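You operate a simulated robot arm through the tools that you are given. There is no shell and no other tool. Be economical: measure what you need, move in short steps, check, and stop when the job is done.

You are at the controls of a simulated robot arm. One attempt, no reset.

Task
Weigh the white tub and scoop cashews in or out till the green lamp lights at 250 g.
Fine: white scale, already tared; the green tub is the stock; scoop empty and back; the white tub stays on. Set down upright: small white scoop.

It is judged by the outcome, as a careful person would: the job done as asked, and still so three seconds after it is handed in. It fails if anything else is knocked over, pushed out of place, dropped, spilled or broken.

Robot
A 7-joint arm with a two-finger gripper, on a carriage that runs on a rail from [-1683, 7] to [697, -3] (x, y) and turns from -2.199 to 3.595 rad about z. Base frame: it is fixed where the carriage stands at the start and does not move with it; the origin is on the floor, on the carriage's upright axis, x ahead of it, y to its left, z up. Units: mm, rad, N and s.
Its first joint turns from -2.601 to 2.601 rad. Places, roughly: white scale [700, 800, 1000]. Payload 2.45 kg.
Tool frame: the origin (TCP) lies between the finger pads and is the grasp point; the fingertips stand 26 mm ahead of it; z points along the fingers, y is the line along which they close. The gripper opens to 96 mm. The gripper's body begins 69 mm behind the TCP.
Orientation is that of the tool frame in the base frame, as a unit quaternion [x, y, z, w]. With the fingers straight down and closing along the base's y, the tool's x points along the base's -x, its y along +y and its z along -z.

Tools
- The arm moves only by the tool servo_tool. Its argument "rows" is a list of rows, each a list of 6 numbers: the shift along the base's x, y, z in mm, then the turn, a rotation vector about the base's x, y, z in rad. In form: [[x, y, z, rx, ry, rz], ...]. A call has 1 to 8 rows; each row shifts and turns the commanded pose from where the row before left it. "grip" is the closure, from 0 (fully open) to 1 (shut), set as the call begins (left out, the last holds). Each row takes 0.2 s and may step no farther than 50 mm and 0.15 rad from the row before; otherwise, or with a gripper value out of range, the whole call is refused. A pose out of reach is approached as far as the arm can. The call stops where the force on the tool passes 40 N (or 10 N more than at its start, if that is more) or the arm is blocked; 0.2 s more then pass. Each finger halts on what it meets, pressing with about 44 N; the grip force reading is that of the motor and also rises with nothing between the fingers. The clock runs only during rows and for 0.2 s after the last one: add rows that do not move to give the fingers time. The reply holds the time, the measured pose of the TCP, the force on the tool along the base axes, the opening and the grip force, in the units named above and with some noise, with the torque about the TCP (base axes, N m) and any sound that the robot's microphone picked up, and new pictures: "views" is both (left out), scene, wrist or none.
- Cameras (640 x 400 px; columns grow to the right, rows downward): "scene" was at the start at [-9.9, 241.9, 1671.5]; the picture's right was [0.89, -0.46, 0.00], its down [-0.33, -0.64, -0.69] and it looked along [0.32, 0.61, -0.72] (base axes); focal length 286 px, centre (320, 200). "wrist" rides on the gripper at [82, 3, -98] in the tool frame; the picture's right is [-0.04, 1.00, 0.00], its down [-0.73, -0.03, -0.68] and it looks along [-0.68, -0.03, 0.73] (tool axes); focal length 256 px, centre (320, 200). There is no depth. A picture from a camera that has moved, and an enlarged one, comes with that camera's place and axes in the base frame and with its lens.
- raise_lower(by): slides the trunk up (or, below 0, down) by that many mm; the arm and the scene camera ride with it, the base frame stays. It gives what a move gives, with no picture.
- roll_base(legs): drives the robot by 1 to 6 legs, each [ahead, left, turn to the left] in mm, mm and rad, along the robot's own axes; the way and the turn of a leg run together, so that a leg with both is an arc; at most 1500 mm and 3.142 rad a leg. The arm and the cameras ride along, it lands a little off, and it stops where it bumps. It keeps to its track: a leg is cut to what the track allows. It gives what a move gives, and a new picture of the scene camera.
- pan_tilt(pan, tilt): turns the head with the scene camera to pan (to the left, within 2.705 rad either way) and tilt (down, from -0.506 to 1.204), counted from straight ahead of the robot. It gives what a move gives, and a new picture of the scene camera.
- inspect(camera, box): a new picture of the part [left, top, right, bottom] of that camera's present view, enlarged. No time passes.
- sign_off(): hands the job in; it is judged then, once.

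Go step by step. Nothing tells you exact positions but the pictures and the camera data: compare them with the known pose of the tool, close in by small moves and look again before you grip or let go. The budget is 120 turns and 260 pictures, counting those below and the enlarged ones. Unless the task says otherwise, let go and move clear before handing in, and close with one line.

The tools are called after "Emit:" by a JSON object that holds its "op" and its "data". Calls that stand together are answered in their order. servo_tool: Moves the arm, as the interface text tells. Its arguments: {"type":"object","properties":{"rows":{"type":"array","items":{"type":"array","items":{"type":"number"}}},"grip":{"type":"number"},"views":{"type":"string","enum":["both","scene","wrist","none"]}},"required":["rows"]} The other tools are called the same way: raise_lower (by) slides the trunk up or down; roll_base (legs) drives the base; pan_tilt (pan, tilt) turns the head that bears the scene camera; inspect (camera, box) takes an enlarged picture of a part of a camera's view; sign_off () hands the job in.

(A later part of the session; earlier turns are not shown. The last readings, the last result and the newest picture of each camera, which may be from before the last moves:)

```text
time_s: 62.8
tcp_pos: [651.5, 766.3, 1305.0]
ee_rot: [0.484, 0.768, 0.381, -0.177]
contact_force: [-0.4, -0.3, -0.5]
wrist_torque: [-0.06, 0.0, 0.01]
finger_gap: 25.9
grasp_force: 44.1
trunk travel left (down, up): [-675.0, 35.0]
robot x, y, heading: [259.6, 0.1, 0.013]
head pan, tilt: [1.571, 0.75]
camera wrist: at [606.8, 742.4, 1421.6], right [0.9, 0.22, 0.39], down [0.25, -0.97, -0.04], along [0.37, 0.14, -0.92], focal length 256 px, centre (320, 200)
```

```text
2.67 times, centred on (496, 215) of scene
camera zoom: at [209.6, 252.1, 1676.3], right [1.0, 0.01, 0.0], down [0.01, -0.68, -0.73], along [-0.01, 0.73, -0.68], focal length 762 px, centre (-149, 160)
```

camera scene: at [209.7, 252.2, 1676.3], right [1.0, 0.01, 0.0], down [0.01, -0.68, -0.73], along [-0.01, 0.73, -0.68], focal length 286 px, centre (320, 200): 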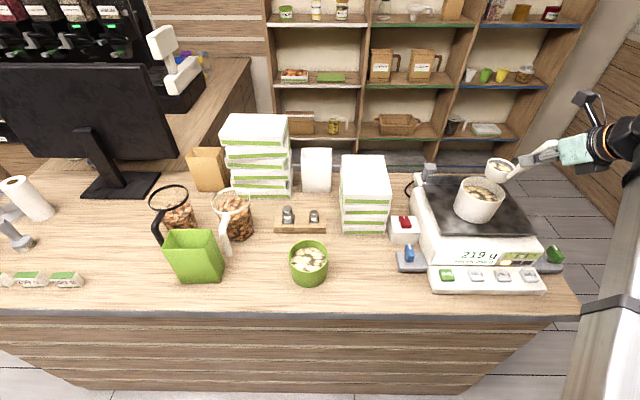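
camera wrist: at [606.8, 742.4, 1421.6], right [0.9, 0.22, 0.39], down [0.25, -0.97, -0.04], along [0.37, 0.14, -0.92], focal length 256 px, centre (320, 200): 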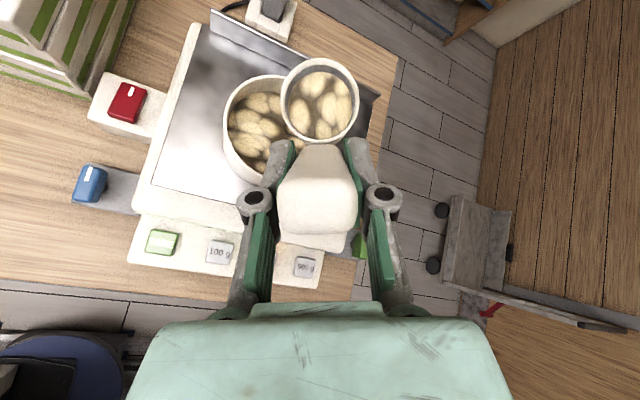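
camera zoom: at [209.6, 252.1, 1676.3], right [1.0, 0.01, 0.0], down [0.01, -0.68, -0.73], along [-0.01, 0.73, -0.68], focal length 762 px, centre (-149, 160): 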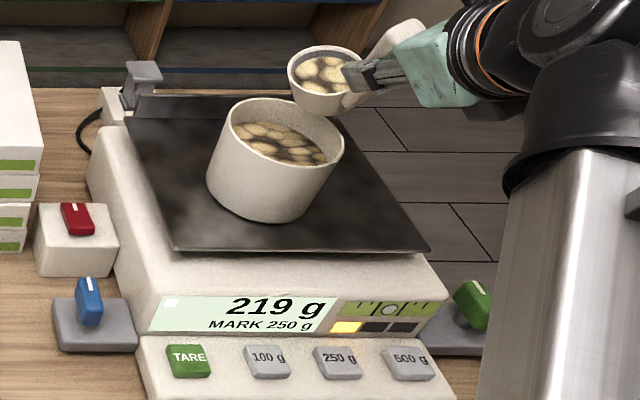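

Nothing has poured yet, with the display steady at 219 g. I'll tilt further in small increments.

Emit:
{"op": "servo_tool", "data": {"rows": [[-10.7, -3.0, -5.9, 0.0374, -0.135, 0], [-9.8, -2.7, -7.4, 0.0374, -0.135, 0], [0, 0, 0, 0, 0, 0], [0, 0, 0, 0, 0, 0]], "views": "none"}}

Emit:
{"op": "inspect", "data": {"camera": "scene", "box": [400, 140, 592, 290]}}

```text
time_s: 63.8
tcp_pos: [632.8, 762.0, 1291.5]
ee_rot: [0.421, 0.77, 0.47, -0.09]
contact_force: [-0.5, -1.4, -1.2]
wrist_torque: [-0.08, 0.03, 0.02]
finger_gap: 26.2
grasp_force: 44.0
trunk travel left (down, up): [-675.0, 35.0]
robot x, y, heading: [259.0, -0.8, 0.003]
head pan, tilt: [1.571, 0.75]
```

```text
2.67 times, centred on (496, 215) of scene
camera zoom: at [209.7, 252.0, 1676.3], right [1.0, 0.01, 0.0], down [0.01, -0.68, -0.73], along [-0.01, 0.73, -0.68], focal length 762 px, centre (-149, 160)
```

zoom: 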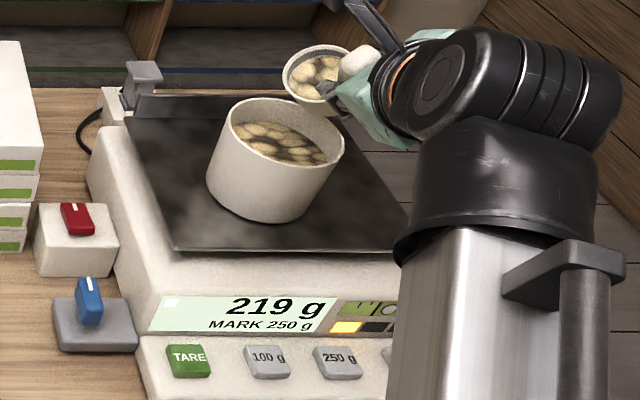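

Emit:
{"op": "servo_tool", "data": {"rows": [[-4.5, -1.2, -4.2, 0.0187, -0.0675, 0], [0, 0, 0, 0, 0, 0], [-4.2, -1.2, -4.6, 0.0187, -0.0675, 0], [0, 0, 0, 0, 0, 0]], "views": "none"}}

Emit:
{"op": "inspect", "data": {"camera": "scene", "box": [400, 140, 592, 290]}}

```text
time_s: 64.8
tcp_pos: [620.9, 760.2, 1281.8]
ee_rot: [0.387, 0.765, 0.512, -0.047]
contact_force: [-0.3, -0.3, -1.5]
wrist_torque: [-0.12, 0.03, 0.03]
finger_gap: 25.8
grasp_force: 43.5
trunk travel left (down, up): [-675.0, 35.0]
robot x, y, heading: [262.5, -0.3, 0.006]
head pan, tilt: [1.571, 0.75]
```

```text
2.67 times, centred on (496, 215) of scene
camera zoom: at [209.6, 252.1, 1676.3], right [1.0, 0.01, 0.0], down [0.01, -0.68, -0.73], along [-0.01, 0.73, -0.68], focal length 762 px, centre (-149, 160)
```

zoom: 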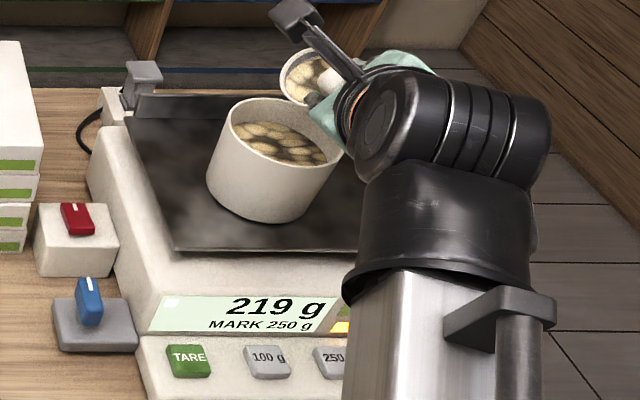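

Emit:
{"op": "servo_tool", "data": {"rows": [[-3.8, -1.1, -4.9, 0.0187, -0.0675, 0], [0, 0, 0, 0, 0, 0], [-3.6, -1.0, -5.1, 0.0187, -0.0675, 0], [0, 0, 0, 0, 0, 0]], "views": "none"}}

Emit:
{"op": "inspect", "data": {"camera": "scene", "box": [400, 140, 592, 290]}}

```text
time_s: 65.8
tcp_pos: [614.5, 756.3, 1273.1]
ee_rot: [0.35, 0.757, 0.551, -0.001]
contact_force: [-1.1, -0.3, -1.1]
wrist_torque: [-0.09, 0.06, 0.0]
finger_gap: 26.2
grasp_force: 44.7
trunk travel left (down, up): [-675.0, 35.0]
robot x, y, heading: [256.8, -1.0, 0.01]
head pan, tilt: [1.571, 0.75]
```

```text
2.67 times, centred on (496, 215) of scene
camera zoom: at [209.6, 252.1, 1676.3], right [1.0, 0.01, 0.0], down [0.01, -0.68, -0.73], along [-0.01, 0.73, -0.68], focal length 762 px, centre (-149, 160)
```

zoom: 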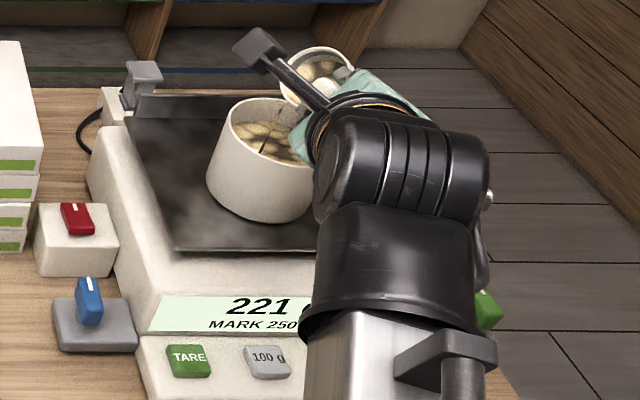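

Pouring has begun: 221 g. I'll hold still for a moment and read again.

Emit:
{"op": "servo_tool", "data": {"rows": [[0, 0, 0, 0, 0, 0], [0, 0, 0, 0, 0, 0], [0, 0, 0, 0, 0, 0]], "views": "wrist"}}

Emit:
{"op": "inspect", "data": {"camera": "scene", "box": [430, 170, 530, 290]}}

```text
time_s: 66.6
tcp_pos: [614.3, 756.4, 1273.5]
ee_rot: [0.351, 0.757, 0.551, -0.002]
contact_force: [0.0, 0.0, -1.8]
wrist_torque: [-0.07, 0.03, -0.01]
finger_gap: 26.0
grasp_force: 43.7
trunk travel left (down, up): [-675.0, 35.0]
robot x, y, heading: [260.0, -1.7, 0.011]
head pan, tilt: [1.571, 0.75]
camera wrist: at [517.1, 717.4, 1345.1], right [0.56, 0.12, 0.82], down [0.28, -0.96, -0.04], along [0.78, 0.25, -0.57], focal length 256 px, centre (320, 200)
```

wrist: 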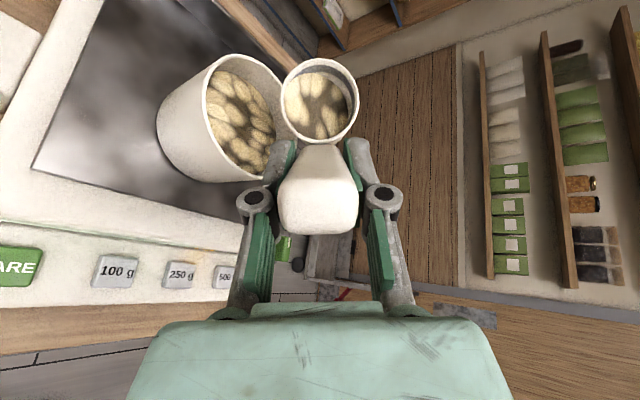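

```text
3.33 times, centred on (480, 230) of scene
camera zoom: at [209.7, 252.1, 1676.3], right [1.0, 0.01, 0.0], down [0.01, -0.68, -0.73], along [-0.01, 0.73, -0.68], focal length 952 px, centre (-213, 100)
```

zoom: 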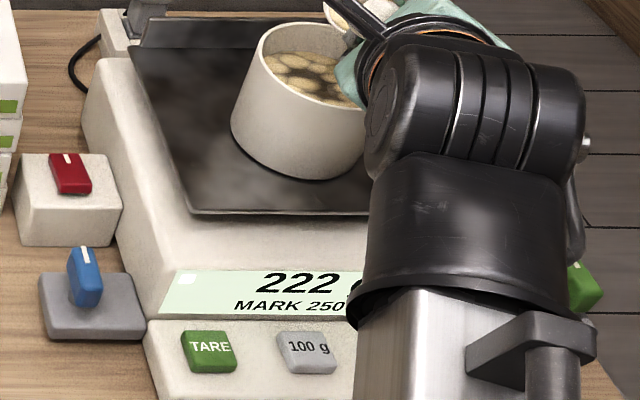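

It holds at about 222 g, so the flow depends on the tilt angle. I'll go on in small steps.

Emit:
{"op": "servo_tool", "data": {"rows": [[-2.4, -0.7, -3.8, 0.0134, -0.0482, 0], [0, 0, 0, 0, 0, 0], [0, 0, 0, 0, 0, 0], [0, 0, 0, 0, 0, 0]], "views": "none"}}

Emit:
{"op": "inspect", "data": {"camera": "scene", "box": [430, 170, 530, 290]}}

```text
time_s: 67.6
tcp_pos: [612.2, 756.4, 1268.9]
ee_rot: [0.338, 0.753, 0.565, 0.015]
contact_force: [-0.2, -0.2, -0.9]
wrist_torque: [-0.11, 0.07, 0.0]
finger_gap: 26.0
grasp_force: 44.0
trunk travel left (down, up): [-675.0, 35.0]
robot x, y, heading: [258.3, 0.6, 0.014]
head pan, tilt: [1.571, 0.75]
```

```text
3.33 times, centred on (480, 230) of scene
camera zoom: at [209.6, 252.1, 1676.3], right [1.0, 0.01, 0.0], down [0.01, -0.68, -0.73], along [-0.01, 0.73, -0.68], focal length 952 px, centre (-213, 100)
```

zoom: 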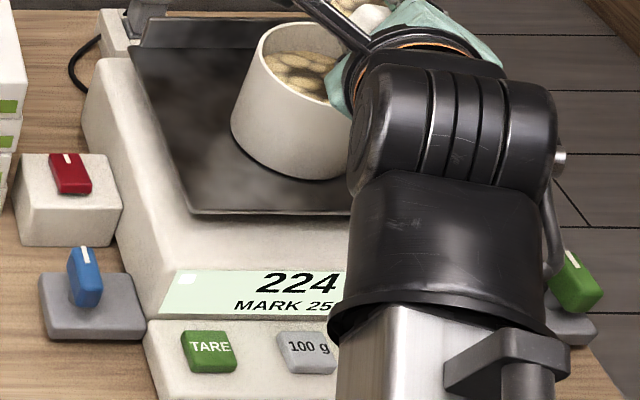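

Emit:
{"op": "servo_tool", "data": {"rows": [[-2.2, -0.6, -3.9, 0.0134, -0.0482, 0], [-2.0, -0.6, -4.0, 0.0134, -0.0482, 0], [0, 0, 0, 0, 0, 0], [0, 0, 0, 0, 0, 0], [0, 0, 0, 0, 0, 0]], "views": "none"}}

Emit:
{"op": "inspect", "data": {"camera": "scene", "box": [430, 170, 530, 290]}}

```text
time_s: 68.8
tcp_pos: [607.9, 754.9, 1260.4]
ee_rot: [0.31, 0.743, 0.591, 0.047]
contact_force: [0.1, -0.5, -0.8]
wrist_torque: [-0.1, 0.13, 0.03]
finger_gap: 26.1
grasp_force: 43.9
trunk travel left (down, up): [-675.0, 35.0]
robot x, y, heading: [258.1, 1.3, 0.008]
head pan, tilt: [1.571, 0.75]
```

```text
3.33 times, centred on (480, 230) of scene
camera zoom: at [209.6, 252.1, 1676.3], right [1.0, 0.01, 0.0], down [0.01, -0.68, -0.73], along [-0.01, 0.73, -0.68], focal length 952 px, centre (-213, 100)
```

zoom: 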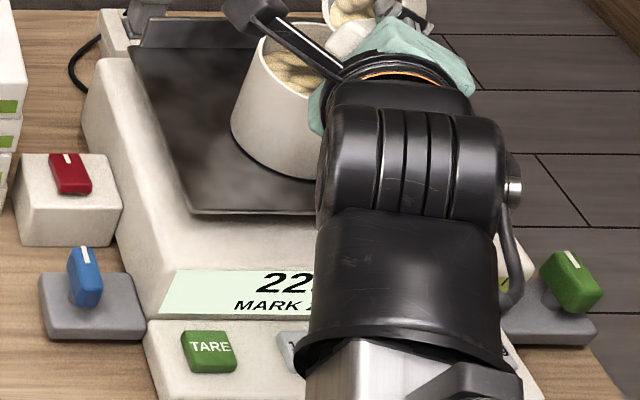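

Emit:
{"op": "servo_tool", "data": {"rows": [[-1.8, -0.5, -4.1, 0.0134, -0.0482, 0], [-1.6, -0.4, -4.2, 0.0134, -0.0482, 0], [0, 0, 0, 0, 0, 0], [0, 0, 0, 0, 0, 0], [5.2, 1.4, 12.3, -0.0401, 0.1446, 0], [4.4, 1.2, 7.7, -0.0267, 0.0964, 0], [0, 0, 0, 0, 0, 0]], "views": "none"}}

Emit:
{"op": "inspect", "data": {"camera": "scene", "box": [430, 170, 530, 290]}}

```text
time_s: 70.4
tcp_pos: [615.1, 755.4, 1273.9]
ee_rot: [0.351, 0.757, 0.551, -0.001]
contact_force: [-0.4, 0.1, -1.6]
wrist_torque: [-0.06, 0.05, -0.03]
finger_gap: 25.9
grasp_force: 43.9
trunk travel left (down, up): [-675.0, 35.0]
robot x, y, heading: [260.7, -1.1, 0.01]
head pan, tilt: [1.571, 0.75]
```

```text
3.33 times, centred on (480, 230) of scene
camera zoom: at [209.6, 252.0, 1676.3], right [1.0, 0.01, 0.0], down [0.01, -0.68, -0.73], along [-0.01, 0.73, -0.68], focal length 952 px, centre (-213, 100)
```

zoom: 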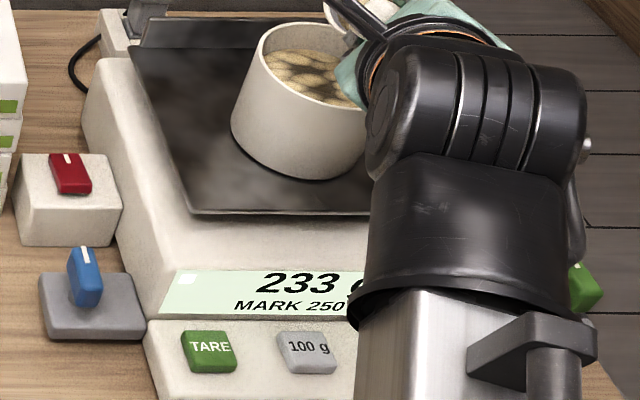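

The scale reads 233 g after a 1.23 rad tilt, roughly 50 g per rad. I'll go to about 1.42 rad and come back to read.

Emit:
{"op": "servo_tool", "data": {"rows": [[-6.1, -1.7, -10.9, 0.0374, -0.135, 0], [-4.5, -1.3, -11.7, 0.0374, -0.135, 0], [-2.2, -0.6, -8.7, 0.0267, -0.0964, 0], [-0.9, -0.2, -5.4, 0.016, -0.0578, 0], [0, 0, 0, 0, 0, 0], [0, 0, 0, 0, 0, 0]], "views": "wrist"}}

Emit:
{"op": "servo_tool", "data": {"rows": [[0.9, 0.2, 5.4, -0.016, 0.0578, 0], [2.2, 0.6, 8.7, -0.0267, 0.0964, 0], [4.5, 1.3, 11.7, -0.0374, 0.135, 0], [6.1, 1.7, 10.9, -0.0374, 0.135, 0], [0, 0, 0, 0, 0, 0]], "views": "none"}}

Emit:
{"op": "inspect", "data": {"camera": "scene", "box": [430, 170, 530, 290]}}

```text
time_s: 71.8
tcp_pos: [600.1, 753.0, 1236.9]
ee_rot: [0.226, 0.706, 0.657, 0.138]
contact_force: [0.6, -0.8, 0.8]
wrist_torque: [-0.1, 0.07, 0.02]
finger_gap: 26.3
grasp_force: 43.4
trunk travel left (down, up): [-675.0, 35.0]
robot x, y, heading: [257.2, -2.3, 0.012]
head pan, tilt: [1.571, 0.75]
camera wrist: at [482.2, 708.1, 1257.1], right [0.17, 0.02, 0.98], down [0.29, -0.96, -0.04], along [0.94, 0.29, -0.17], focal length 256 px, centre (320, 200)
```

wrist: 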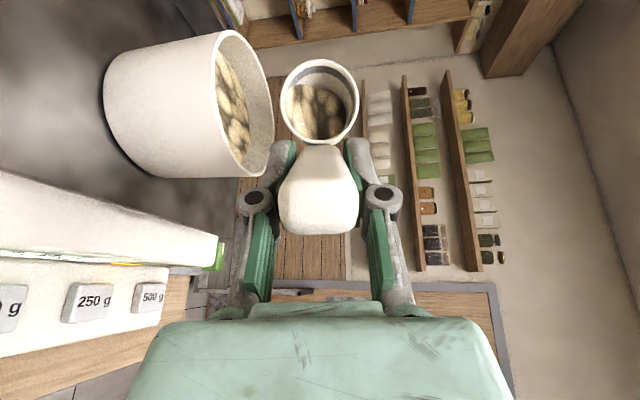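

```text
time_s: 73.0
tcp_pos: [614.9, 755.2, 1270.9]
ee_rot: [0.351, 0.757, 0.551, -0.001]
contact_force: [-0.3, 0.1, -0.7]
wrist_torque: [-0.02, 0.04, -0.02]
finger_gap: 26.2
grasp_force: 43.7
trunk travel left (down, up): [-675.0, 35.0]
robot x, y, heading: [255.4, -2.7, 0.01]
head pan, tilt: [1.571, 0.75]
```

```text
3.33 times, centred on (480, 230) of scene
camera zoom: at [209.6, 252.0, 1676.3], right [1.0, 0.01, 0.0], down [0.01, -0.68, -0.73], along [-0.01, 0.73, -0.68], focal length 952 px, centre (-213, 100)
```

zoom: 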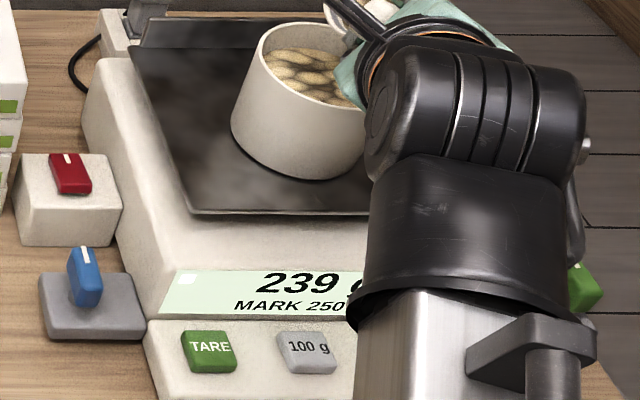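

It now reads 239 g. I'll go to about 1.6 rad, then back to read.

Emit:
{"op": "servo_tool", "data": {"rows": [[-6.1, -1.7, -10.9, 0.0374, -0.135, 0], [-4.5, -1.3, -11.7, 0.0374, -0.135, 0], [-3.1, -0.8, -14.1, 0.0374, -0.135, 0], [-1.2, -0.3, -11.7, 0.0347, -0.1253, 0], [0.0, 0.0, -5.4, 0.016, -0.0578, 0], [0, 0, 0, 0, 0, 0], [0, 0, 0, 0, 0, 0]], "views": "none"}}

Emit:
{"op": "servo_tool", "data": {"rows": [[0.0, 0.0, 5.4, -0.016, 0.0578, 0], [1.2, 0.3, 11.7, -0.0347, 0.1253, 0], [3.1, 0.8, 14.1, -0.0374, 0.135, 0], [4.5, 1.3, 11.7, -0.0374, 0.135, 0], [6.1, 1.7, 10.9, -0.0374, 0.135, 0], [0, 0, 0, 0, 0, 0]], "views": "none"}}

Emit:
{"op": "inspect", "data": {"camera": "scene", "box": [430, 170, 530, 290]}}

```text
time_s: 74.6
tcp_pos: [599.0, 753.3, 1219.8]
ee_rot: [0.176, 0.678, 0.688, 0.19]
contact_force: [1.0, -0.2, -1.0]
wrist_torque: [-0.08, 0.05, -0.02]
finger_gap: 26.1
grasp_force: 44.2
trunk travel left (down, up): [-675.0, 35.0]
robot x, y, heading: [259.7, -1.8, 0.004]
head pan, tilt: [1.571, 0.75]
```

```text
time_s: 76.0
tcp_pos: [615.2, 756.3, 1272.9]
ee_rot: [0.351, 0.757, 0.551, -0.002]
contact_force: [-0.3, 0.2, -0.9]
wrist_torque: [-0.1, 0.02, 0.0]
finger_gap: 26.1
grasp_force: 44.0
trunk travel left (down, up): [-675.0, 35.0]
robot x, y, heading: [258.6, -2.6, 0.013]
head pan, tilt: [1.571, 0.75]
```

```text
3.33 times, centred on (480, 230) of scene
camera zoom: at [209.6, 252.0, 1676.3], right [1.0, 0.01, 0.0], down [0.01, -0.68, -0.73], along [-0.01, 0.73, -0.68], focal length 952 px, centre (-213, 100)
```

zoom: 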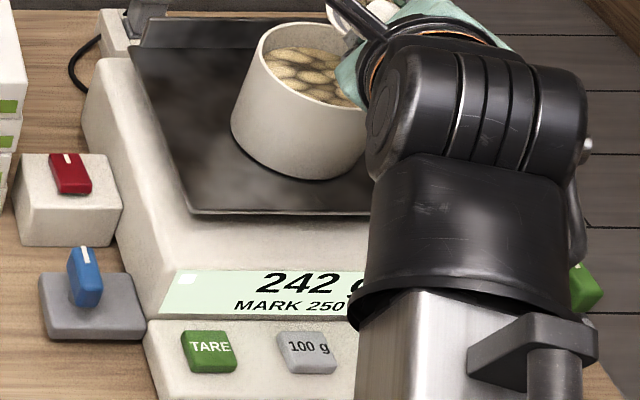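

Emit:
{"op": "inspect", "data": {"camera": "wrist", "box": [240, 30, 400, 150]}}

```text
3.33 times, centred on (320, 90) of wrist
camera zoom: at [517.5, 716.6, 1344.9], right [0.56, 0.12, 0.82], down [0.28, -0.96, -0.04], along [0.78, 0.25, -0.58], focal length 853 px, centre (320, 567)
```

zoom: 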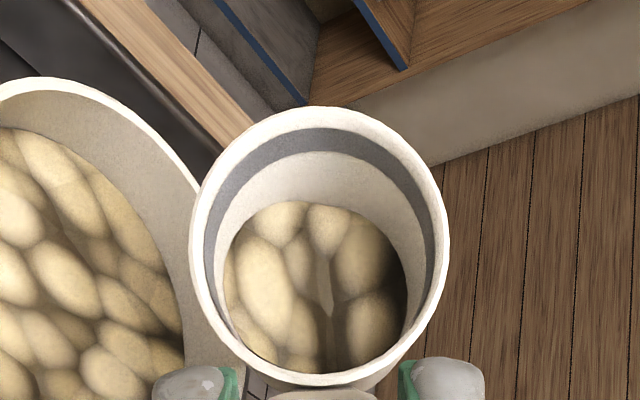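

242 g, with cashews still left in the cup. I'll tip a bit further, to about 1.74 rad.

Emit:
{"op": "servo_tool", "data": {"rows": [[-6.1, -1.7, -10.9, 0.0374, -0.135, 0], [-4.5, -1.3, -11.7, 0.0374, -0.135, 0], [-3.1, -0.8, -14.1, 0.0374, -0.135, 0], [-1.2, -0.3, -11.7, 0.0347, -0.1253, 0], [0.0, 0.0, -5.4, 0.016, -0.0578, 0], [1.1, 0.3, -12.4, 0.0374, -0.135, 0], [0, 0, 0, 0, 0, 0], [0, 0, 0, 0, 0, 0]], "views": "none"}}

Emit:
{"op": "servo_tool", "data": {"rows": [[-1.1, -0.3, 12.4, -0.0374, 0.135, 0], [0.0, 0.0, 5.4, -0.016, 0.0578, 0], [1.2, 0.3, 11.7, -0.0347, 0.1253, 0], [3.1, 0.8, 14.1, -0.0374, 0.135, 0], [4.5, 1.3, 11.7, -0.0374, 0.135, 0], [6.1, 1.7, 10.9, -0.0374, 0.135, 0], [0, 0, 0, 0, 0, 0]], "views": "none"}}

Emit:
{"op": "inspect", "data": {"camera": "scene", "box": [430, 170, 530, 290]}}

```text
time_s: 77.8
tcp_pos: [598.4, 751.3, 1235.5]
ee_rot: [0.133, 0.666, 0.697, 0.229]
contact_force: [-0.5, -0.2, -0.7]
wrist_torque: [-0.08, 0.08, 0.0]
finger_gap: 26.0
grasp_force: 44.4
out of reach, approached as far as the arm can: row 6
trunk travel left (down, up): [-675.0, 35.0]
robot x, y, heading: [258.6, -0.9, 0.005]
head pan, tilt: [1.571, 0.75]
```

```text
time_s: 79.4
tcp_pos: [614.0, 753.4, 1302.5]
ee_rot: [0.352, 0.757, 0.551, -0.002]
contact_force: [0.0, 0.1, -1.3]
wrist_torque: [-0.04, 0.05, 0.02]
finger_gap: 26.1
grasp_force: 43.8
trunk travel left (down, up): [-675.0, 35.0]
robot x, y, heading: [256.2, 0.2, 0.009]
head pan, tilt: [1.571, 0.75]
```

```text
3.33 times, centred on (480, 230) of scene
camera zoom: at [209.6, 252.0, 1676.3], right [1.0, 0.01, 0.0], down [0.01, -0.68, -0.73], along [-0.01, 0.73, -0.68], focal length 952 px, centre (-213, 100)
```

zoom: 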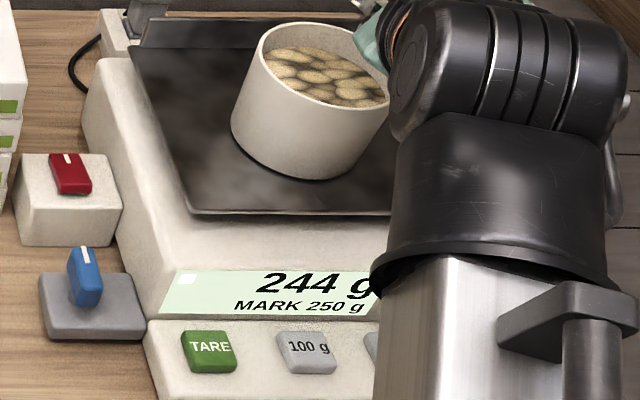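

The arm reached a limit there; the scale reads 244 g, so 6 g are still needed. I'll try holding longer near 1.62 rad.

Emit:
{"op": "servo_tool", "data": {"rows": [[-6.1, -1.0, -16.9, 0.0374, -0.135, 0], [-4.5, -0.6, -17.7, 0.0374, -0.135, 0], [-3.1, -0.3, -20.1, 0.0374, -0.135, 0], [-1.2, 0.2, -17.7, 0.0347, -0.1253, 0], [0.0, 0.0, -9.4, 0.0187, -0.0675, 0], [0, 0, 0, 0, 0, 0], [0, 0, 0, 0, 0, 0], [0, 0, 0, 0, 0, 0]], "views": "wrist"}}

Emit:
{"op": "servo_tool", "data": {"rows": [[0, 0, 0, 0, 0, 0], [0, 0, 0, 0, 0, 0], [0, 0, 0, 0, 0, 0], [0.0, 0.0, 5.4, -0.0187, 0.0675, 0], [1.2, 0.3, 11.7, -0.0347, 0.1253, 0], [3.1, 0.8, 14.1, -0.0374, 0.135, 0], [4.5, 1.3, 11.7, -0.0374, 0.135, 0], [6.1, 1.7, 10.9, -0.0374, 0.135, 0]], "views": "wrist"}}

Emit:
{"op": "inspect", "data": {"camera": "scene", "box": [430, 170, 530, 290]}}

```text
time_s: 81.2
tcp_pos: [598.8, 752.0, 1219.2]
ee_rot: [0.172, 0.677, 0.69, 0.192]
contact_force: [-0.1, -0.1, -1.7]
wrist_torque: [-0.05, 0.05, 0.0]
finger_gap: 26.3
grasp_force: 43.6
trunk travel left (down, up): [-675.0, 35.0]
robot x, y, heading: [258.2, -2.2, 0.007]
head pan, tilt: [1.571, 0.75]
camera wrist: at [479.7, 706.8, 1217.5], right [0.0, -0.03, 1.0], down [0.3, -0.95, -0.03], along [0.95, 0.3, 0.01], focal length 256 px, centre (320, 200)
```

wrist: 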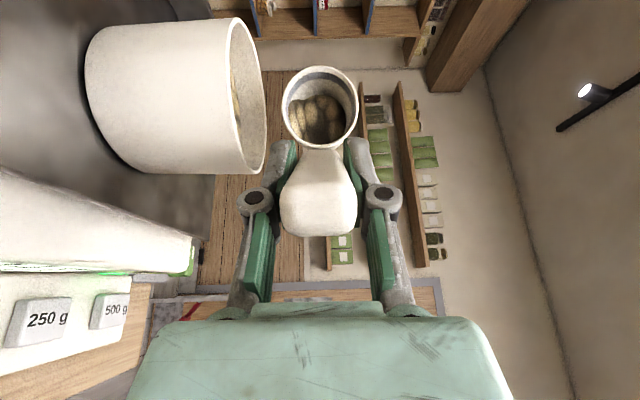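

```text
time_s: 83.0
tcp_pos: [613.4, 755.4, 1273.2]
ee_rot: [0.351, 0.757, 0.55, -0.002]
contact_force: [0.0, -0.3, -1.1]
wrist_torque: [-0.1, 0.04, 0.01]
finger_gap: 26.1
grasp_force: 43.8
trunk travel left (down, up): [-675.0, 35.0]
robot x, y, heading: [255.9, 0.6, 0.01]
head pan, tilt: [1.571, 0.75]
camera wrist: at [516.5, 717.1, 1345.5], right [0.56, 0.13, 0.82], down [0.28, -0.96, -0.04], along [0.78, 0.25, -0.58], focal length 256 px, centre (320, 200)
```

wrist: 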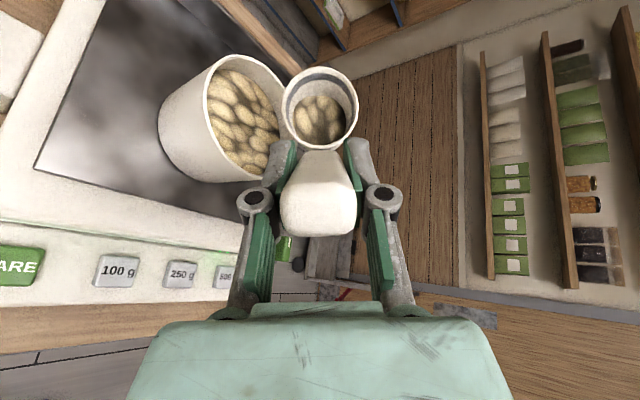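

```text
3.33 times, centred on (480, 230) of scene
camera zoom: at [209.8, 252.1, 1676.3], right [1.0, 0.01, 0.0], down [0.01, -0.68, -0.73], along [-0.01, 0.73, -0.68], focal length 952 px, centre (-213, 100)
```

zoom: 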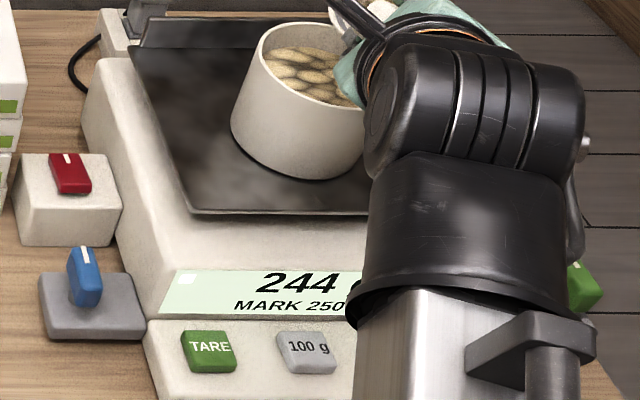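

A green glow shows near the keypad. I'll un-tilt to see the lamps.

Emit:
{"op": "servo_tool", "data": {"rows": [[7.4, 2.1, 9.9, -0.0374, 0.135, 0], [8.7, 2.4, 8.8, -0.0374, 0.135, 0], [9.8, 2.7, 7.4, -0.0374, 0.135, 0], [10.7, 3.0, 5.9, -0.0374, 0.135, 0], [0, 0, 0, 0, 0, 0]], "views": "wrist"}}

Emit:
{"op": "inspect", "data": {"camera": "scene", "box": [400, 140, 592, 290]}}

Emit:
{"op": "inspect", "data": {"camera": "wrist", "box": [220, 40, 400, 160]}}

```text
time_s: 84.2
tcp_pos: [650.0, 767.3, 1305.6]
ee_rot: [0.484, 0.768, 0.379, -0.177]
contact_force: [0.8, 0.1, -0.3]
wrist_torque: [-0.06, 0.03, 0.01]
finger_gap: 26.0
grasp_force: 43.8
trunk travel left (down, up): [-675.0, 35.0]
robot x, y, heading: [261.6, -5.4, 0.007]
head pan, tilt: [1.571, 0.75]
camera wrist: at [605.5, 742.3, 1422.0], right [0.9, 0.22, 0.39], down [0.25, -0.97, -0.04], along [0.36, 0.14, -0.92], focal length 256 px, centre (320, 200)
```

wrist: 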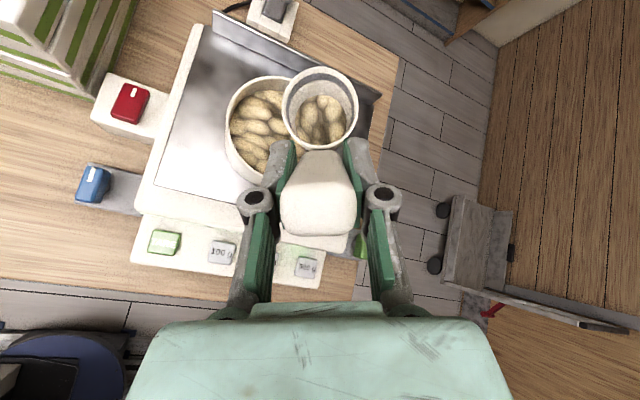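

```text
2.67 times, centred on (496, 215) of scene
camera zoom: at [209.7, 252.0, 1676.3], right [1.0, 0.01, 0.0], down [0.01, -0.68, -0.73], along [-0.01, 0.73, -0.68], focal length 762 px, centre (-149, 160)
```

zoom: 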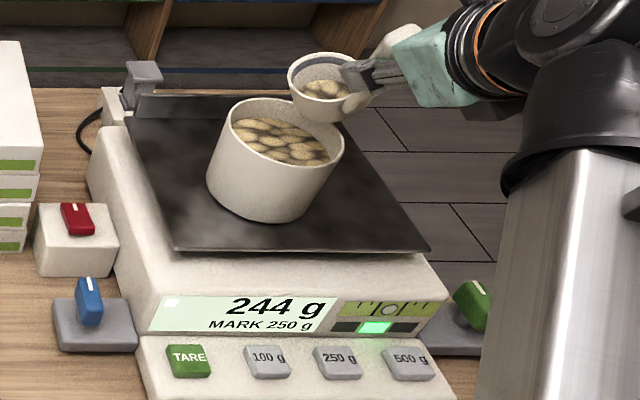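

```text
3.33 times, centred on (310, 100) of wrist
camera zoom: at [605.5, 742.3, 1422.0], right [0.9, 0.22, 0.39], down [0.25, -0.97, -0.04], along [0.36, 0.14, -0.92], focal length 853 px, centre (353, 533)
```

zoom: 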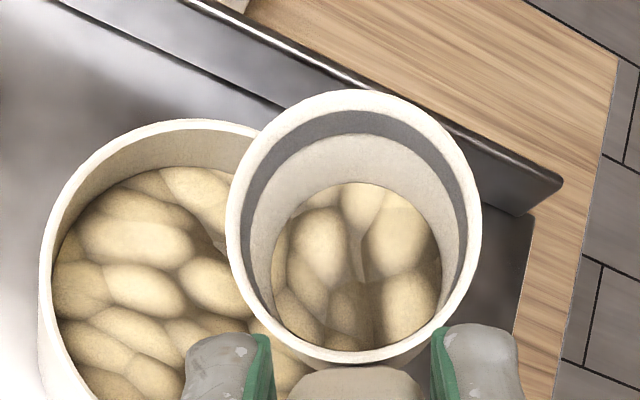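

The green lamp is lit at 244 g, but that may be the edge of its band, so I'd like to add a few grams more. Past the limit I can keep tipping by rolling about the tool axis. I'll tilt back and add a small roll.

Emit:
{"op": "servo_tool", "data": {"rows": [[-10.7, -3.0, -5.9, 0.0374, -0.135, 0], [-9.8, -2.7, -7.4, 0.0374, -0.135, 0], [-8.7, -2.4, -8.8, 0.0374, -0.135, 0], [-7.4, -2.1, -9.9, 0.0374, -0.135, 0], [-6.1, -1.7, -10.9, 0.0374, -0.135, 0], [-4.5, -1.3, -11.7, 0.0374, -0.135, 0], [-3.1, -0.8, -14.1, 0.0374, -0.135, 0], [-1.2, -0.3, -11.7, 0.0347, -0.1253, 0]], "views": "none"}}

Emit:
{"op": "servo_tool", "data": {"rows": [[0, 0, -5.4, 0.0187, -0.0675, 0], [0, 0, 0, -0.0696, -0.1215, -0.0034], [0, 0, 0, -0.0696, -0.1215, -0.0034], [0, 0, 0, -0.0696, -0.1215, -0.0034], [0, 0, 0, 0, 0, 0], [0, 0, 0, 0, 0, 0]], "views": "both"}}

```text
time_s: 86.0
tcp_pos: [596.4, 752.7, 1225.6]
ee_rot: [0.193, 0.688, 0.678, 0.172]
contact_force: [0.4, -0.2, -0.6]
wrist_torque: [-0.03, 0.07, 0.0]
finger_gap: 26.0
grasp_force: 44.3
trunk travel left (down, up): [-675.0, 35.0]
robot x, y, heading: [256.2, -2.1, 0.007]
head pan, tilt: [1.571, 0.75]
```

```text
time_s: 87.4
tcp_pos: [598.2, 752.7, 1222.3]
ee_rot: [0.027, 0.697, 0.636, 0.331]
contact_force: [-0.2, -0.6, -0.2]
wrist_torque: [-0.08, 0.05, -0.01]
finger_gap: 26.1
grasp_force: 44.0
trunk travel left (down, up): [-675.0, 35.0]
robot x, y, heading: [263.3, -2.1, 0.004]
head pan, tilt: [1.571, 0.75]
camera scene: at [209.6, 252.1, 1676.3], right [1.0, 0.01, 0.0], down [0.01, -0.68, -0.73], along [-0.01, 0.73, -0.68], focal length 286 px, centre (320, 200)
camera wrist: at [485.0, 705.2, 1184.7], right [-0.35, 0.17, 0.92], down [0.24, -0.93, 0.27], along [0.9, 0.32, 0.29], focal length 256 px, centre (320, 200)
```

scene: 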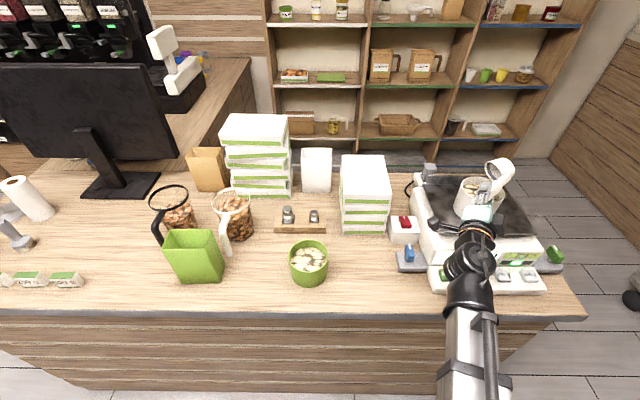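
wrist: 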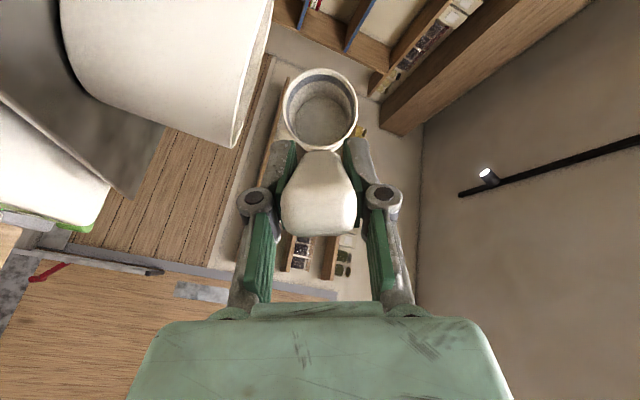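

The scoop looks empty now. I'll read the scale.

Emit:
{"op": "inspect", "data": {"camera": "scene", "box": [400, 140, 592, 290]}}

Emit:
{"op": "inspect", "data": {"camera": "wrist", "box": [250, 40, 390, 160]}}

```text
2.67 times, centred on (496, 215) of scene
camera zoom: at [209.6, 252.1, 1676.3], right [1.0, 0.01, 0.0], down [0.01, -0.68, -0.73], along [-0.01, 0.73, -0.68], focal length 762 px, centre (-149, 160)
```

zoom: 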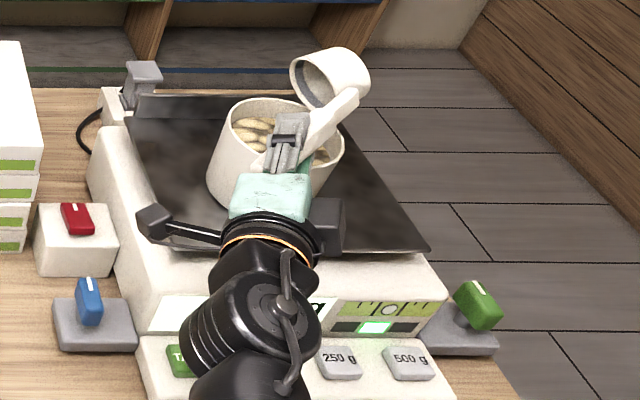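

```text
3.33 times, centred on (320, 100) of wrist
camera zoom: at [485.0, 705.2, 1184.7], right [-0.35, 0.17, 0.92], down [0.24, -0.93, 0.27], along [0.9, 0.32, 0.29], focal length 853 px, centre (320, 533)
```

zoom: 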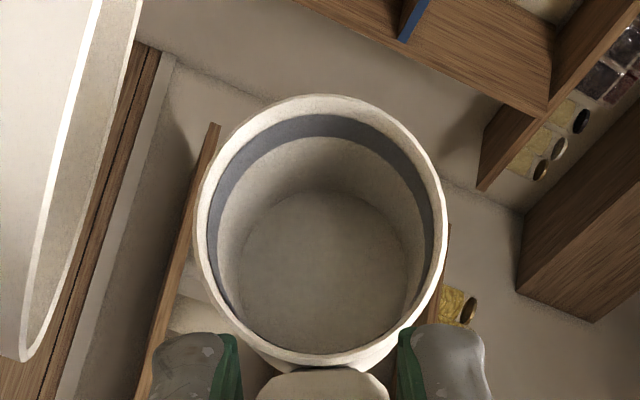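

The scoop is empty and the green lamp is lit. I'll un-roll and un-tilt, then read the number.

Emit:
{"op": "servo_tool", "data": {"rows": [[0, 0, 0, 0.0696, 0.1215, 0.0034], [0, 0, 0, 0.0696, 0.1215, 0.0034], [0, 0, 0, 0.0696, 0.1215, 0.0034], [0, 0, 5.4, -0.0187, 0.0675, 0], [1.2, 0.3, 11.7, -0.0347, 0.1253, 0], [3.1, 0.8, 14.1, -0.0374, 0.135, 0], [4.5, 1.3, 11.7, -0.0374, 0.135, 0], [6.1, 1.7, 10.9, -0.0374, 0.135, 0]], "views": "none"}}

Emit:
{"op": "servo_tool", "data": {"rows": [[7.4, 2.1, 9.9, -0.0374, 0.135, 0], [8.7, 2.4, 8.8, -0.0374, 0.135, 0], [9.8, 2.7, 7.4, -0.0374, 0.135, 0], [10.7, 3.0, 5.9, -0.0374, 0.135, 0], [11.4, 3.2, 4.3, -0.0374, 0.135, 0], [11.9, 3.3, 2.6, -0.0374, 0.135, 0], [12.1, 3.4, 0.9, -0.0374, 0.135, 0], [0, 0, 0, 0, 0, 0]], "views": "wrist"}}

Emit:
{"op": "inspect", "data": {"camera": "scene", "box": [400, 140, 592, 290]}}

```text
time_s: 89.2
tcp_pos: [615.3, 757.8, 1272.7]
ee_rot: [0.351, 0.758, 0.55, -0.002]
contact_force: [-0.1, 0.5, 0.2]
wrist_torque: [-0.07, 0.03, -0.01]
finger_gap: 26.1
grasp_force: 43.8
trunk travel left (down, up): [-675.0, 35.0]
robot x, y, heading: [260.3, -0.6, 0.009]
head pan, tilt: [1.571, 0.75]
```

```text
time_s: 91.0
tcp_pos: [685.5, 777.6, 1312.2]
ee_rot: [0.561, 0.736, 0.232, -0.3]
contact_force: [0.9, -0.6, -1.5]
wrist_torque: [-0.03, -0.01, 0.02]
finger_gap: 25.8
grasp_force: 44.4
trunk travel left (down, up): [-675.0, 35.0]
robot x, y, heading: [256.2, 0.2, 0.003]
head pan, tilt: [1.571, 0.75]
camera wrist: at [691.2, 766.3, 1439.6], right [0.97, 0.24, -0.02], down [0.24, -0.97, -0.03], along [-0.03, 0.03, -1.0], focal length 256 px, centre (320, 200)
```

wrist: 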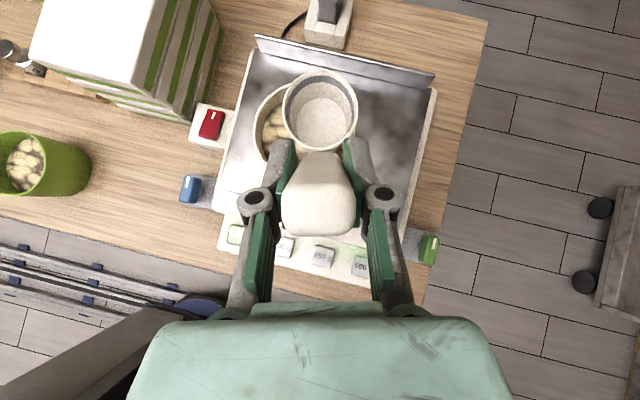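

```text
2.67 times, centred on (496, 215) of scene
camera zoom: at [209.7, 252.1, 1676.3], right [1.0, 0.01, 0.0], down [0.01, -0.68, -0.73], along [-0.01, 0.73, -0.68], focal length 762 px, centre (-149, 160)
```

zoom: 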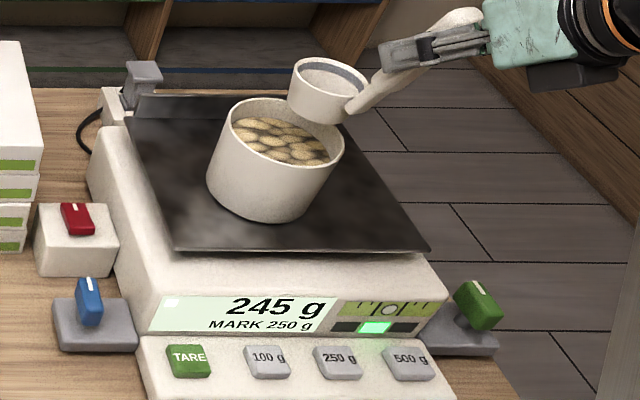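

The scale reads 245 g with the green lamp steadily lit, and the scoop is empty. I'll take the scoop back to its place by reversing the route.

Emit:
{"op": "servo_tool", "data": {"rows": [[-40, -20, 0, 0, 0, 0], [-40, -20, 0, 0, 0, 0], [-40, -20, 0, 0, 0, 0], [-40, -20, 0, 0, 0, 0], [-40, -20, 0, 0, 0, 0], [-40, -20, 0, 0, 0, 0], [0, 0, 0, 0, 0, 0]], "views": "none"}}

Emit:
{"op": "roll_base", "data": {"legs": [[-252, 0, 0]]}}

```text
time_s: 92.6
tcp_pos: [444.4, 655.6, 1315.3]
ee_rot: [0.56, 0.736, 0.233, -0.3]
contact_force: [0.0, 0.2, -1.1]
wrist_torque: [-0.06, -0.07, 0.01]
finger_gap: 26.1
grasp_force: 43.6
trunk travel left (down, up): [-675.0, 35.0]
robot x, y, heading: [257.6, 0.6, 0.01]
head pan, tilt: [1.571, 0.75]
```

```text
time_s: 94.5
tcp_pos: [190.5, 658.8, 1315.0]
ee_rot: [0.56, 0.736, 0.232, -0.3]
contact_force: [0.1, 0.5, -0.1]
wrist_torque: [-0.05, -0.03, -0.02]
finger_gap: 26.2
grasp_force: 43.7
trunk travel left (down, up): [-675.0, 35.0]
robot x, y, heading: [-1.1, -3.8, 0.008]
head pan, tilt: [1.571, 0.75]
camera scene: at [-45.9, 253.1, 1676.3], right [1.0, 0.01, 0.0], down [0.01, -0.68, -0.73], along [-0.01, 0.73, -0.68], focal length 286 px, centre (320, 200)
```

scene: 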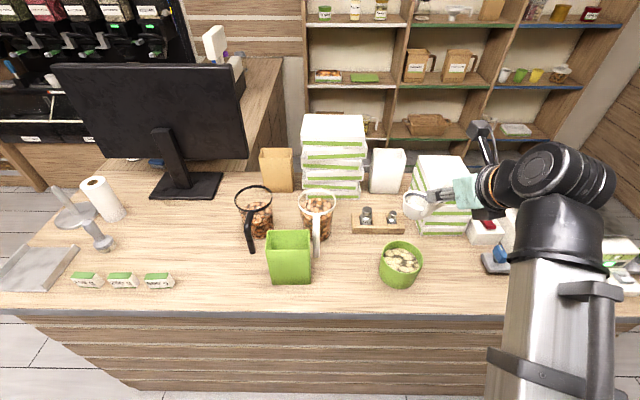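

Emit:
{"op": "servo_tool", "data": {"rows": [[-39, 10, 0, 0, 0, 0], [-39, 10, 0, 0, 0, 0], [-39, 10, 0, 0, 0, 0], [-39, 10, 0, 0, 0, 0], [0, 0, -50, 0, 0, 0], [0, 0, -50, 0, 0, 0], [0, 0, -50, 0.009, 0.003, 0], [0, 0, 0, 0, 0, 0]]}}

```text
time_s: 96.3
tcp_pos: [33.4, 699.9, 1163.9]
ee_rot: [0.559, 0.735, 0.235, -0.304]
contact_force: [-0.2, -0.1, 0.4]
wrist_torque: [-0.03, 0.02, -0.04]
finger_gap: 26.1
grasp_force: 43.8
trunk travel left (down, up): [-675.0, 35.0]
robot x, y, heading: [1.4, 0.9, 0.009]
head pan, tilt: [1.571, 0.75]
camera scene: at [-45.5, 253.4, 1676.3], right [1.0, 0.01, 0.0], down [0.01, -0.68, -0.73], along [-0.01, 0.73, -0.68], focal length 286 px, centre (320, 200)
camera wrist: at [40.0, 688.7, 1290.0], right [0.97, 0.24, -0.02], down [0.24, -0.97, -0.04], along [-0.03, 0.04, -1.0], focal length 256 px, centre (320, 200)
```

scene: 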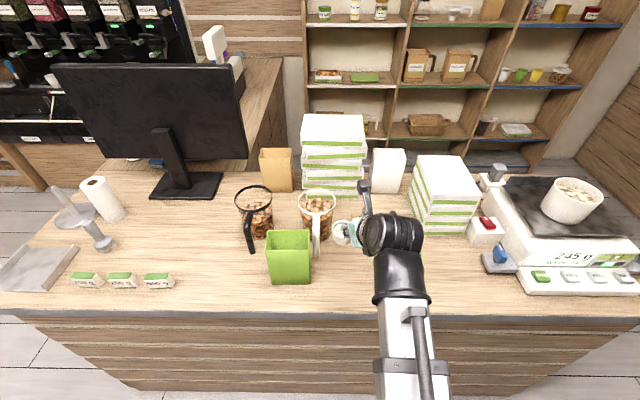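
wrist: 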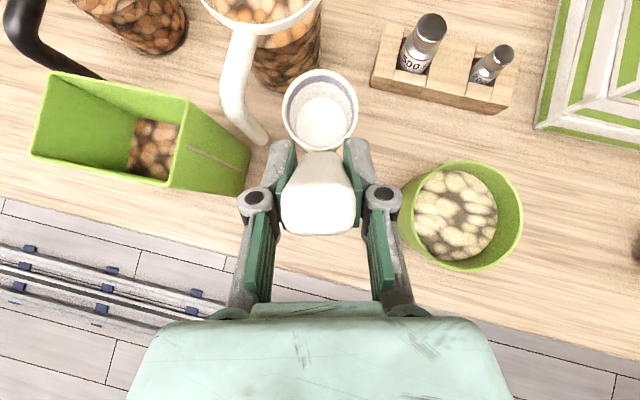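

The spot is clear. I'll lower the scoop onto it.

Emit:
{"op": "servo_tool", "data": {"rows": [[1, -1, -35, 0, 0, 0], [0, 0, -35, 0, 0, 0], [0, 0, -20, 0, 0, 0], [0, 0, -6, 0, 0, 0], [0, 0, 0, 0, 0, 0]], "views": "none"}}

Emit:
{"op": "servo_tool", "data": {"rows": [[0, 0, -2, 0, 0, 0], [0, 0, -2, 0, 0, 0], [0, 0, 0, 0, 0, 0]], "views": "wrist"}}

```text
time_s: 97.5
tcp_pos: [34.3, 697.4, 1067.3]
ee_rot: [0.559, 0.735, 0.235, -0.304]
contact_force: [0.2, -0.2, -1.1]
wrist_torque: [-0.04, -0.02, 0.04]
finger_gap: 26.1
grasp_force: 44.0
trunk travel left (down, up): [-675.0, 35.0]
robot x, y, heading: [3.8, 0.7, 0.009]
head pan, tilt: [1.571, 0.75]
```

```text
time_s: 98.3
tcp_pos: [34.3, 696.8, 1065.3]
ee_rot: [0.559, 0.734, 0.236, -0.305]
contact_force: [0.1, -0.7, 10.5]
wrist_torque: [0.99, 0.34, 0.01]
finger_gap: 25.9
grasp_force: 44.3
trunk travel left (down, up): [-675.0, 35.0]
robot x, y, heading: [4.1, -2.0, 0.01]
head pan, tilt: [1.571, 0.75]
camera wrist: at [41.0, 684.3, 1191.9], right [0.97, 0.24, -0.02], down [0.24, -0.97, -0.05], along [-0.03, 0.04, -1.0], focal length 256 px, centre (320, 200)
```

wrist: 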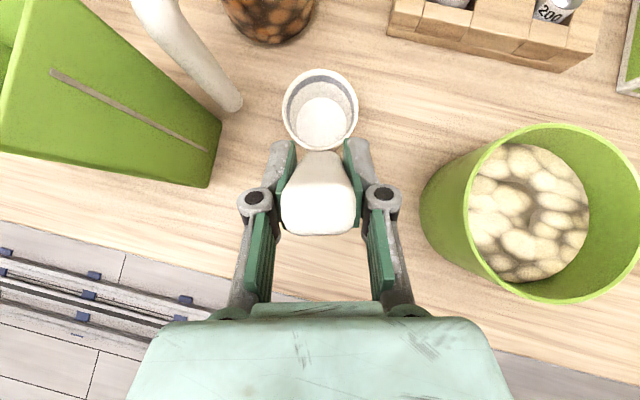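

Contact is at the cup's far edge, so the scoop is tipped about 2° forward. I'll correct the pitch slightly before releasing.

Emit:
{"op": "servo_tool", "data": {"rows": [[0, 0, 1, 0.0337, 0.0093, 0], [0, 0, -1.5, 0, 0, 0], [0, 0, -1.5, 0, 0, 0], [0, 0, 0, 0, 0, 0]], "views": "none"}}

```text
time_s: 99.3
tcp_pos: [34.7, 696.3, 1062.4]
ee_rot: [0.554, 0.73, 0.245, -0.316]
contact_force: [0.2, -0.8, 1.1]
wrist_torque: [0.16, 0.15, 0.03]
finger_gap: 26.2
grasp_force: 43.9
trunk travel left (down, up): [-675.0, 35.0]
robot x, y, heading: [1.9, 3.7, 0.009]
head pan, tilt: [1.571, 0.75]
```

It now sits lightly on the counter. I'll release and back off along the tool axis.

Emit:
{"op": "servo_tool", "data": {"rows": [[0, 0, 0, 0, 0, 0], [0, 0, 0, 0, 0, 0], [0, 0, 0, 0, 0, 0]], "grip": 0.6, "views": "wrist"}}

Emit:
{"op": "servo_tool", "data": {"rows": [[4, -14, 15, 0, 0, 0], [6, -20, 21, 0, 0, 0], [6, -20, 21, 0, 0, 0], [0, -20, 40, 0, 0, 0], [0, 0, 45, 0, 0, 0], [40, 0, 20, 0, 0, 0], [45, 0, 0, 0, 0, 0], [45, 0, 0, 0, 0, 0]]}}

Emit:
{"op": "inspect", "data": {"camera": "scene", "box": [260, 180, 440, 300]}}

Emit:
{"op": "inspect", "data": {"camera": "scene", "box": [470, 150, 640, 300]}}

```text
time_s: 100.1
tcp_pos: [35.7, 696.1, 1063.7]
ee_rot: [0.555, 0.729, 0.246, -0.317]
contact_force: [-0.1, -0.3, -0.2]
wrist_torque: [0.02, 0.0, 0.01]
finger_gap: 38.3
grasp_force: 0.1
trunk travel left (down, up): [-675.0, 35.0]
robot x, y, heading: [3.8, 0.6, 0.01]
head pan, tilt: [1.571, 0.75]
camera wrist: at [42.2, 680.8, 1188.2], right [0.97, 0.24, -0.02], down [0.24, -0.97, -0.08], along [-0.04, 0.07, -1.0], focal length 256 px, centre (320, 200)
```

wrist: 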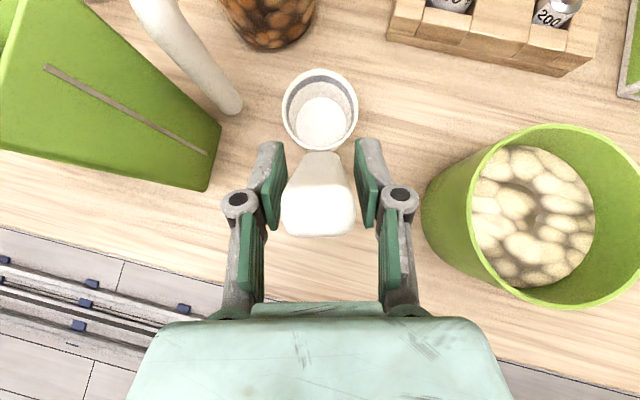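

```text
time_s: 101.9
tcp_pos: [180.8, 621.5, 1223.5]
ee_rot: [0.554, 0.729, 0.244, -0.318]
contact_force: [0.1, -0.1, -0.3]
wrist_torque: [-0.01, 0.02, -0.05]
finger_gap: 38.5
grasp_force: 0.0
trunk travel left (down, up): [-675.0, 35.0]
robot x, y, heading: [2.7, 0.1, 0.007]
head pan, tilt: [1.571, 0.75]
camera scene: at [-45.2, 253.1, 1676.3], right [1.0, 0.01, 0.0], down [0.01, -0.68, -0.73], along [-0.01, 0.73, -0.68], focal length 286 px, centre (320, 200)
camera wrist: at [187.4, 605.5, 1349.9], right [0.97, 0.24, -0.02], down [0.24, -0.97, -0.08], along [-0.04, 0.07, -1.0], focal length 256 px, centre (320, 200)
```

scene: 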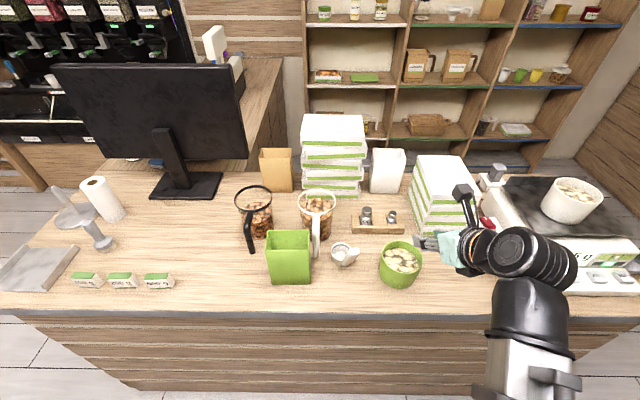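
wrist: 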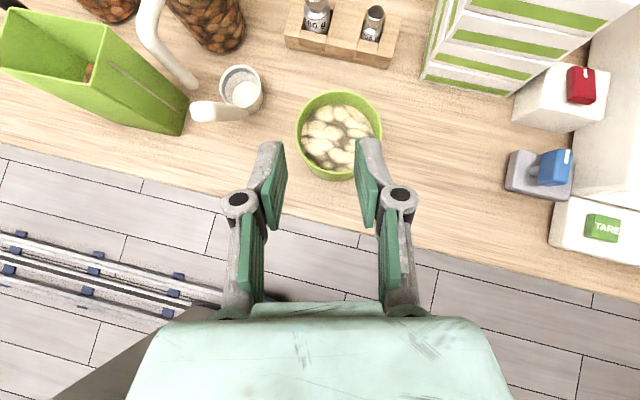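

```text
3.33 times, centred on (350, 240) of scene
camera zoom: at [-45.2, 253.1, 1676.3], right [1.0, 0.01, 0.0], down [0.01, -0.68, -0.73], along [-0.01, 0.73, -0.68], focal length 952 px, centre (220, 67)
```

zoom: 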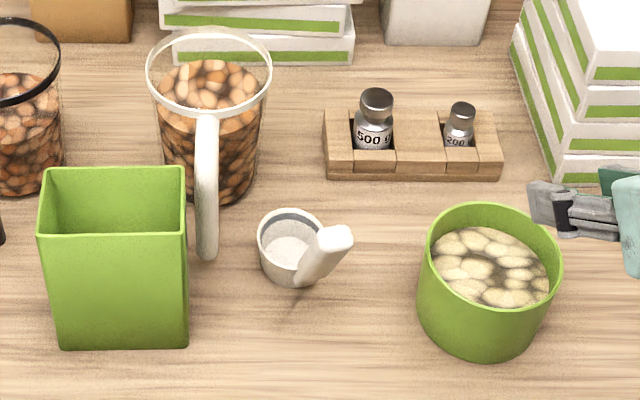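

```text
2.67 times, centred on (555, 225) of scene
camera zoom: at [-45.2, 253.1, 1676.3], right [1.0, 0.01, 0.0], down [0.01, -0.68, -0.73], along [-0.01, 0.73, -0.68], focal length 762 px, centre (-307, 133)
```

zoom: 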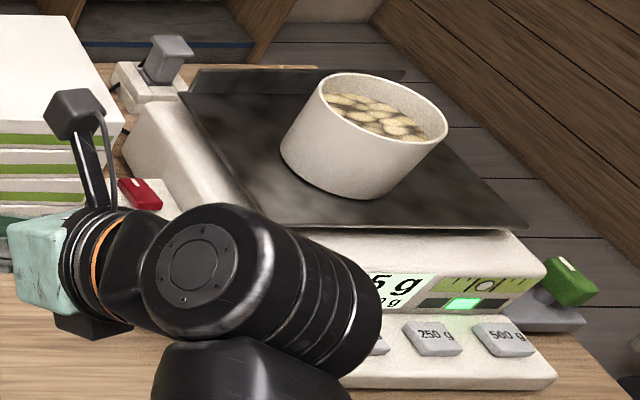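

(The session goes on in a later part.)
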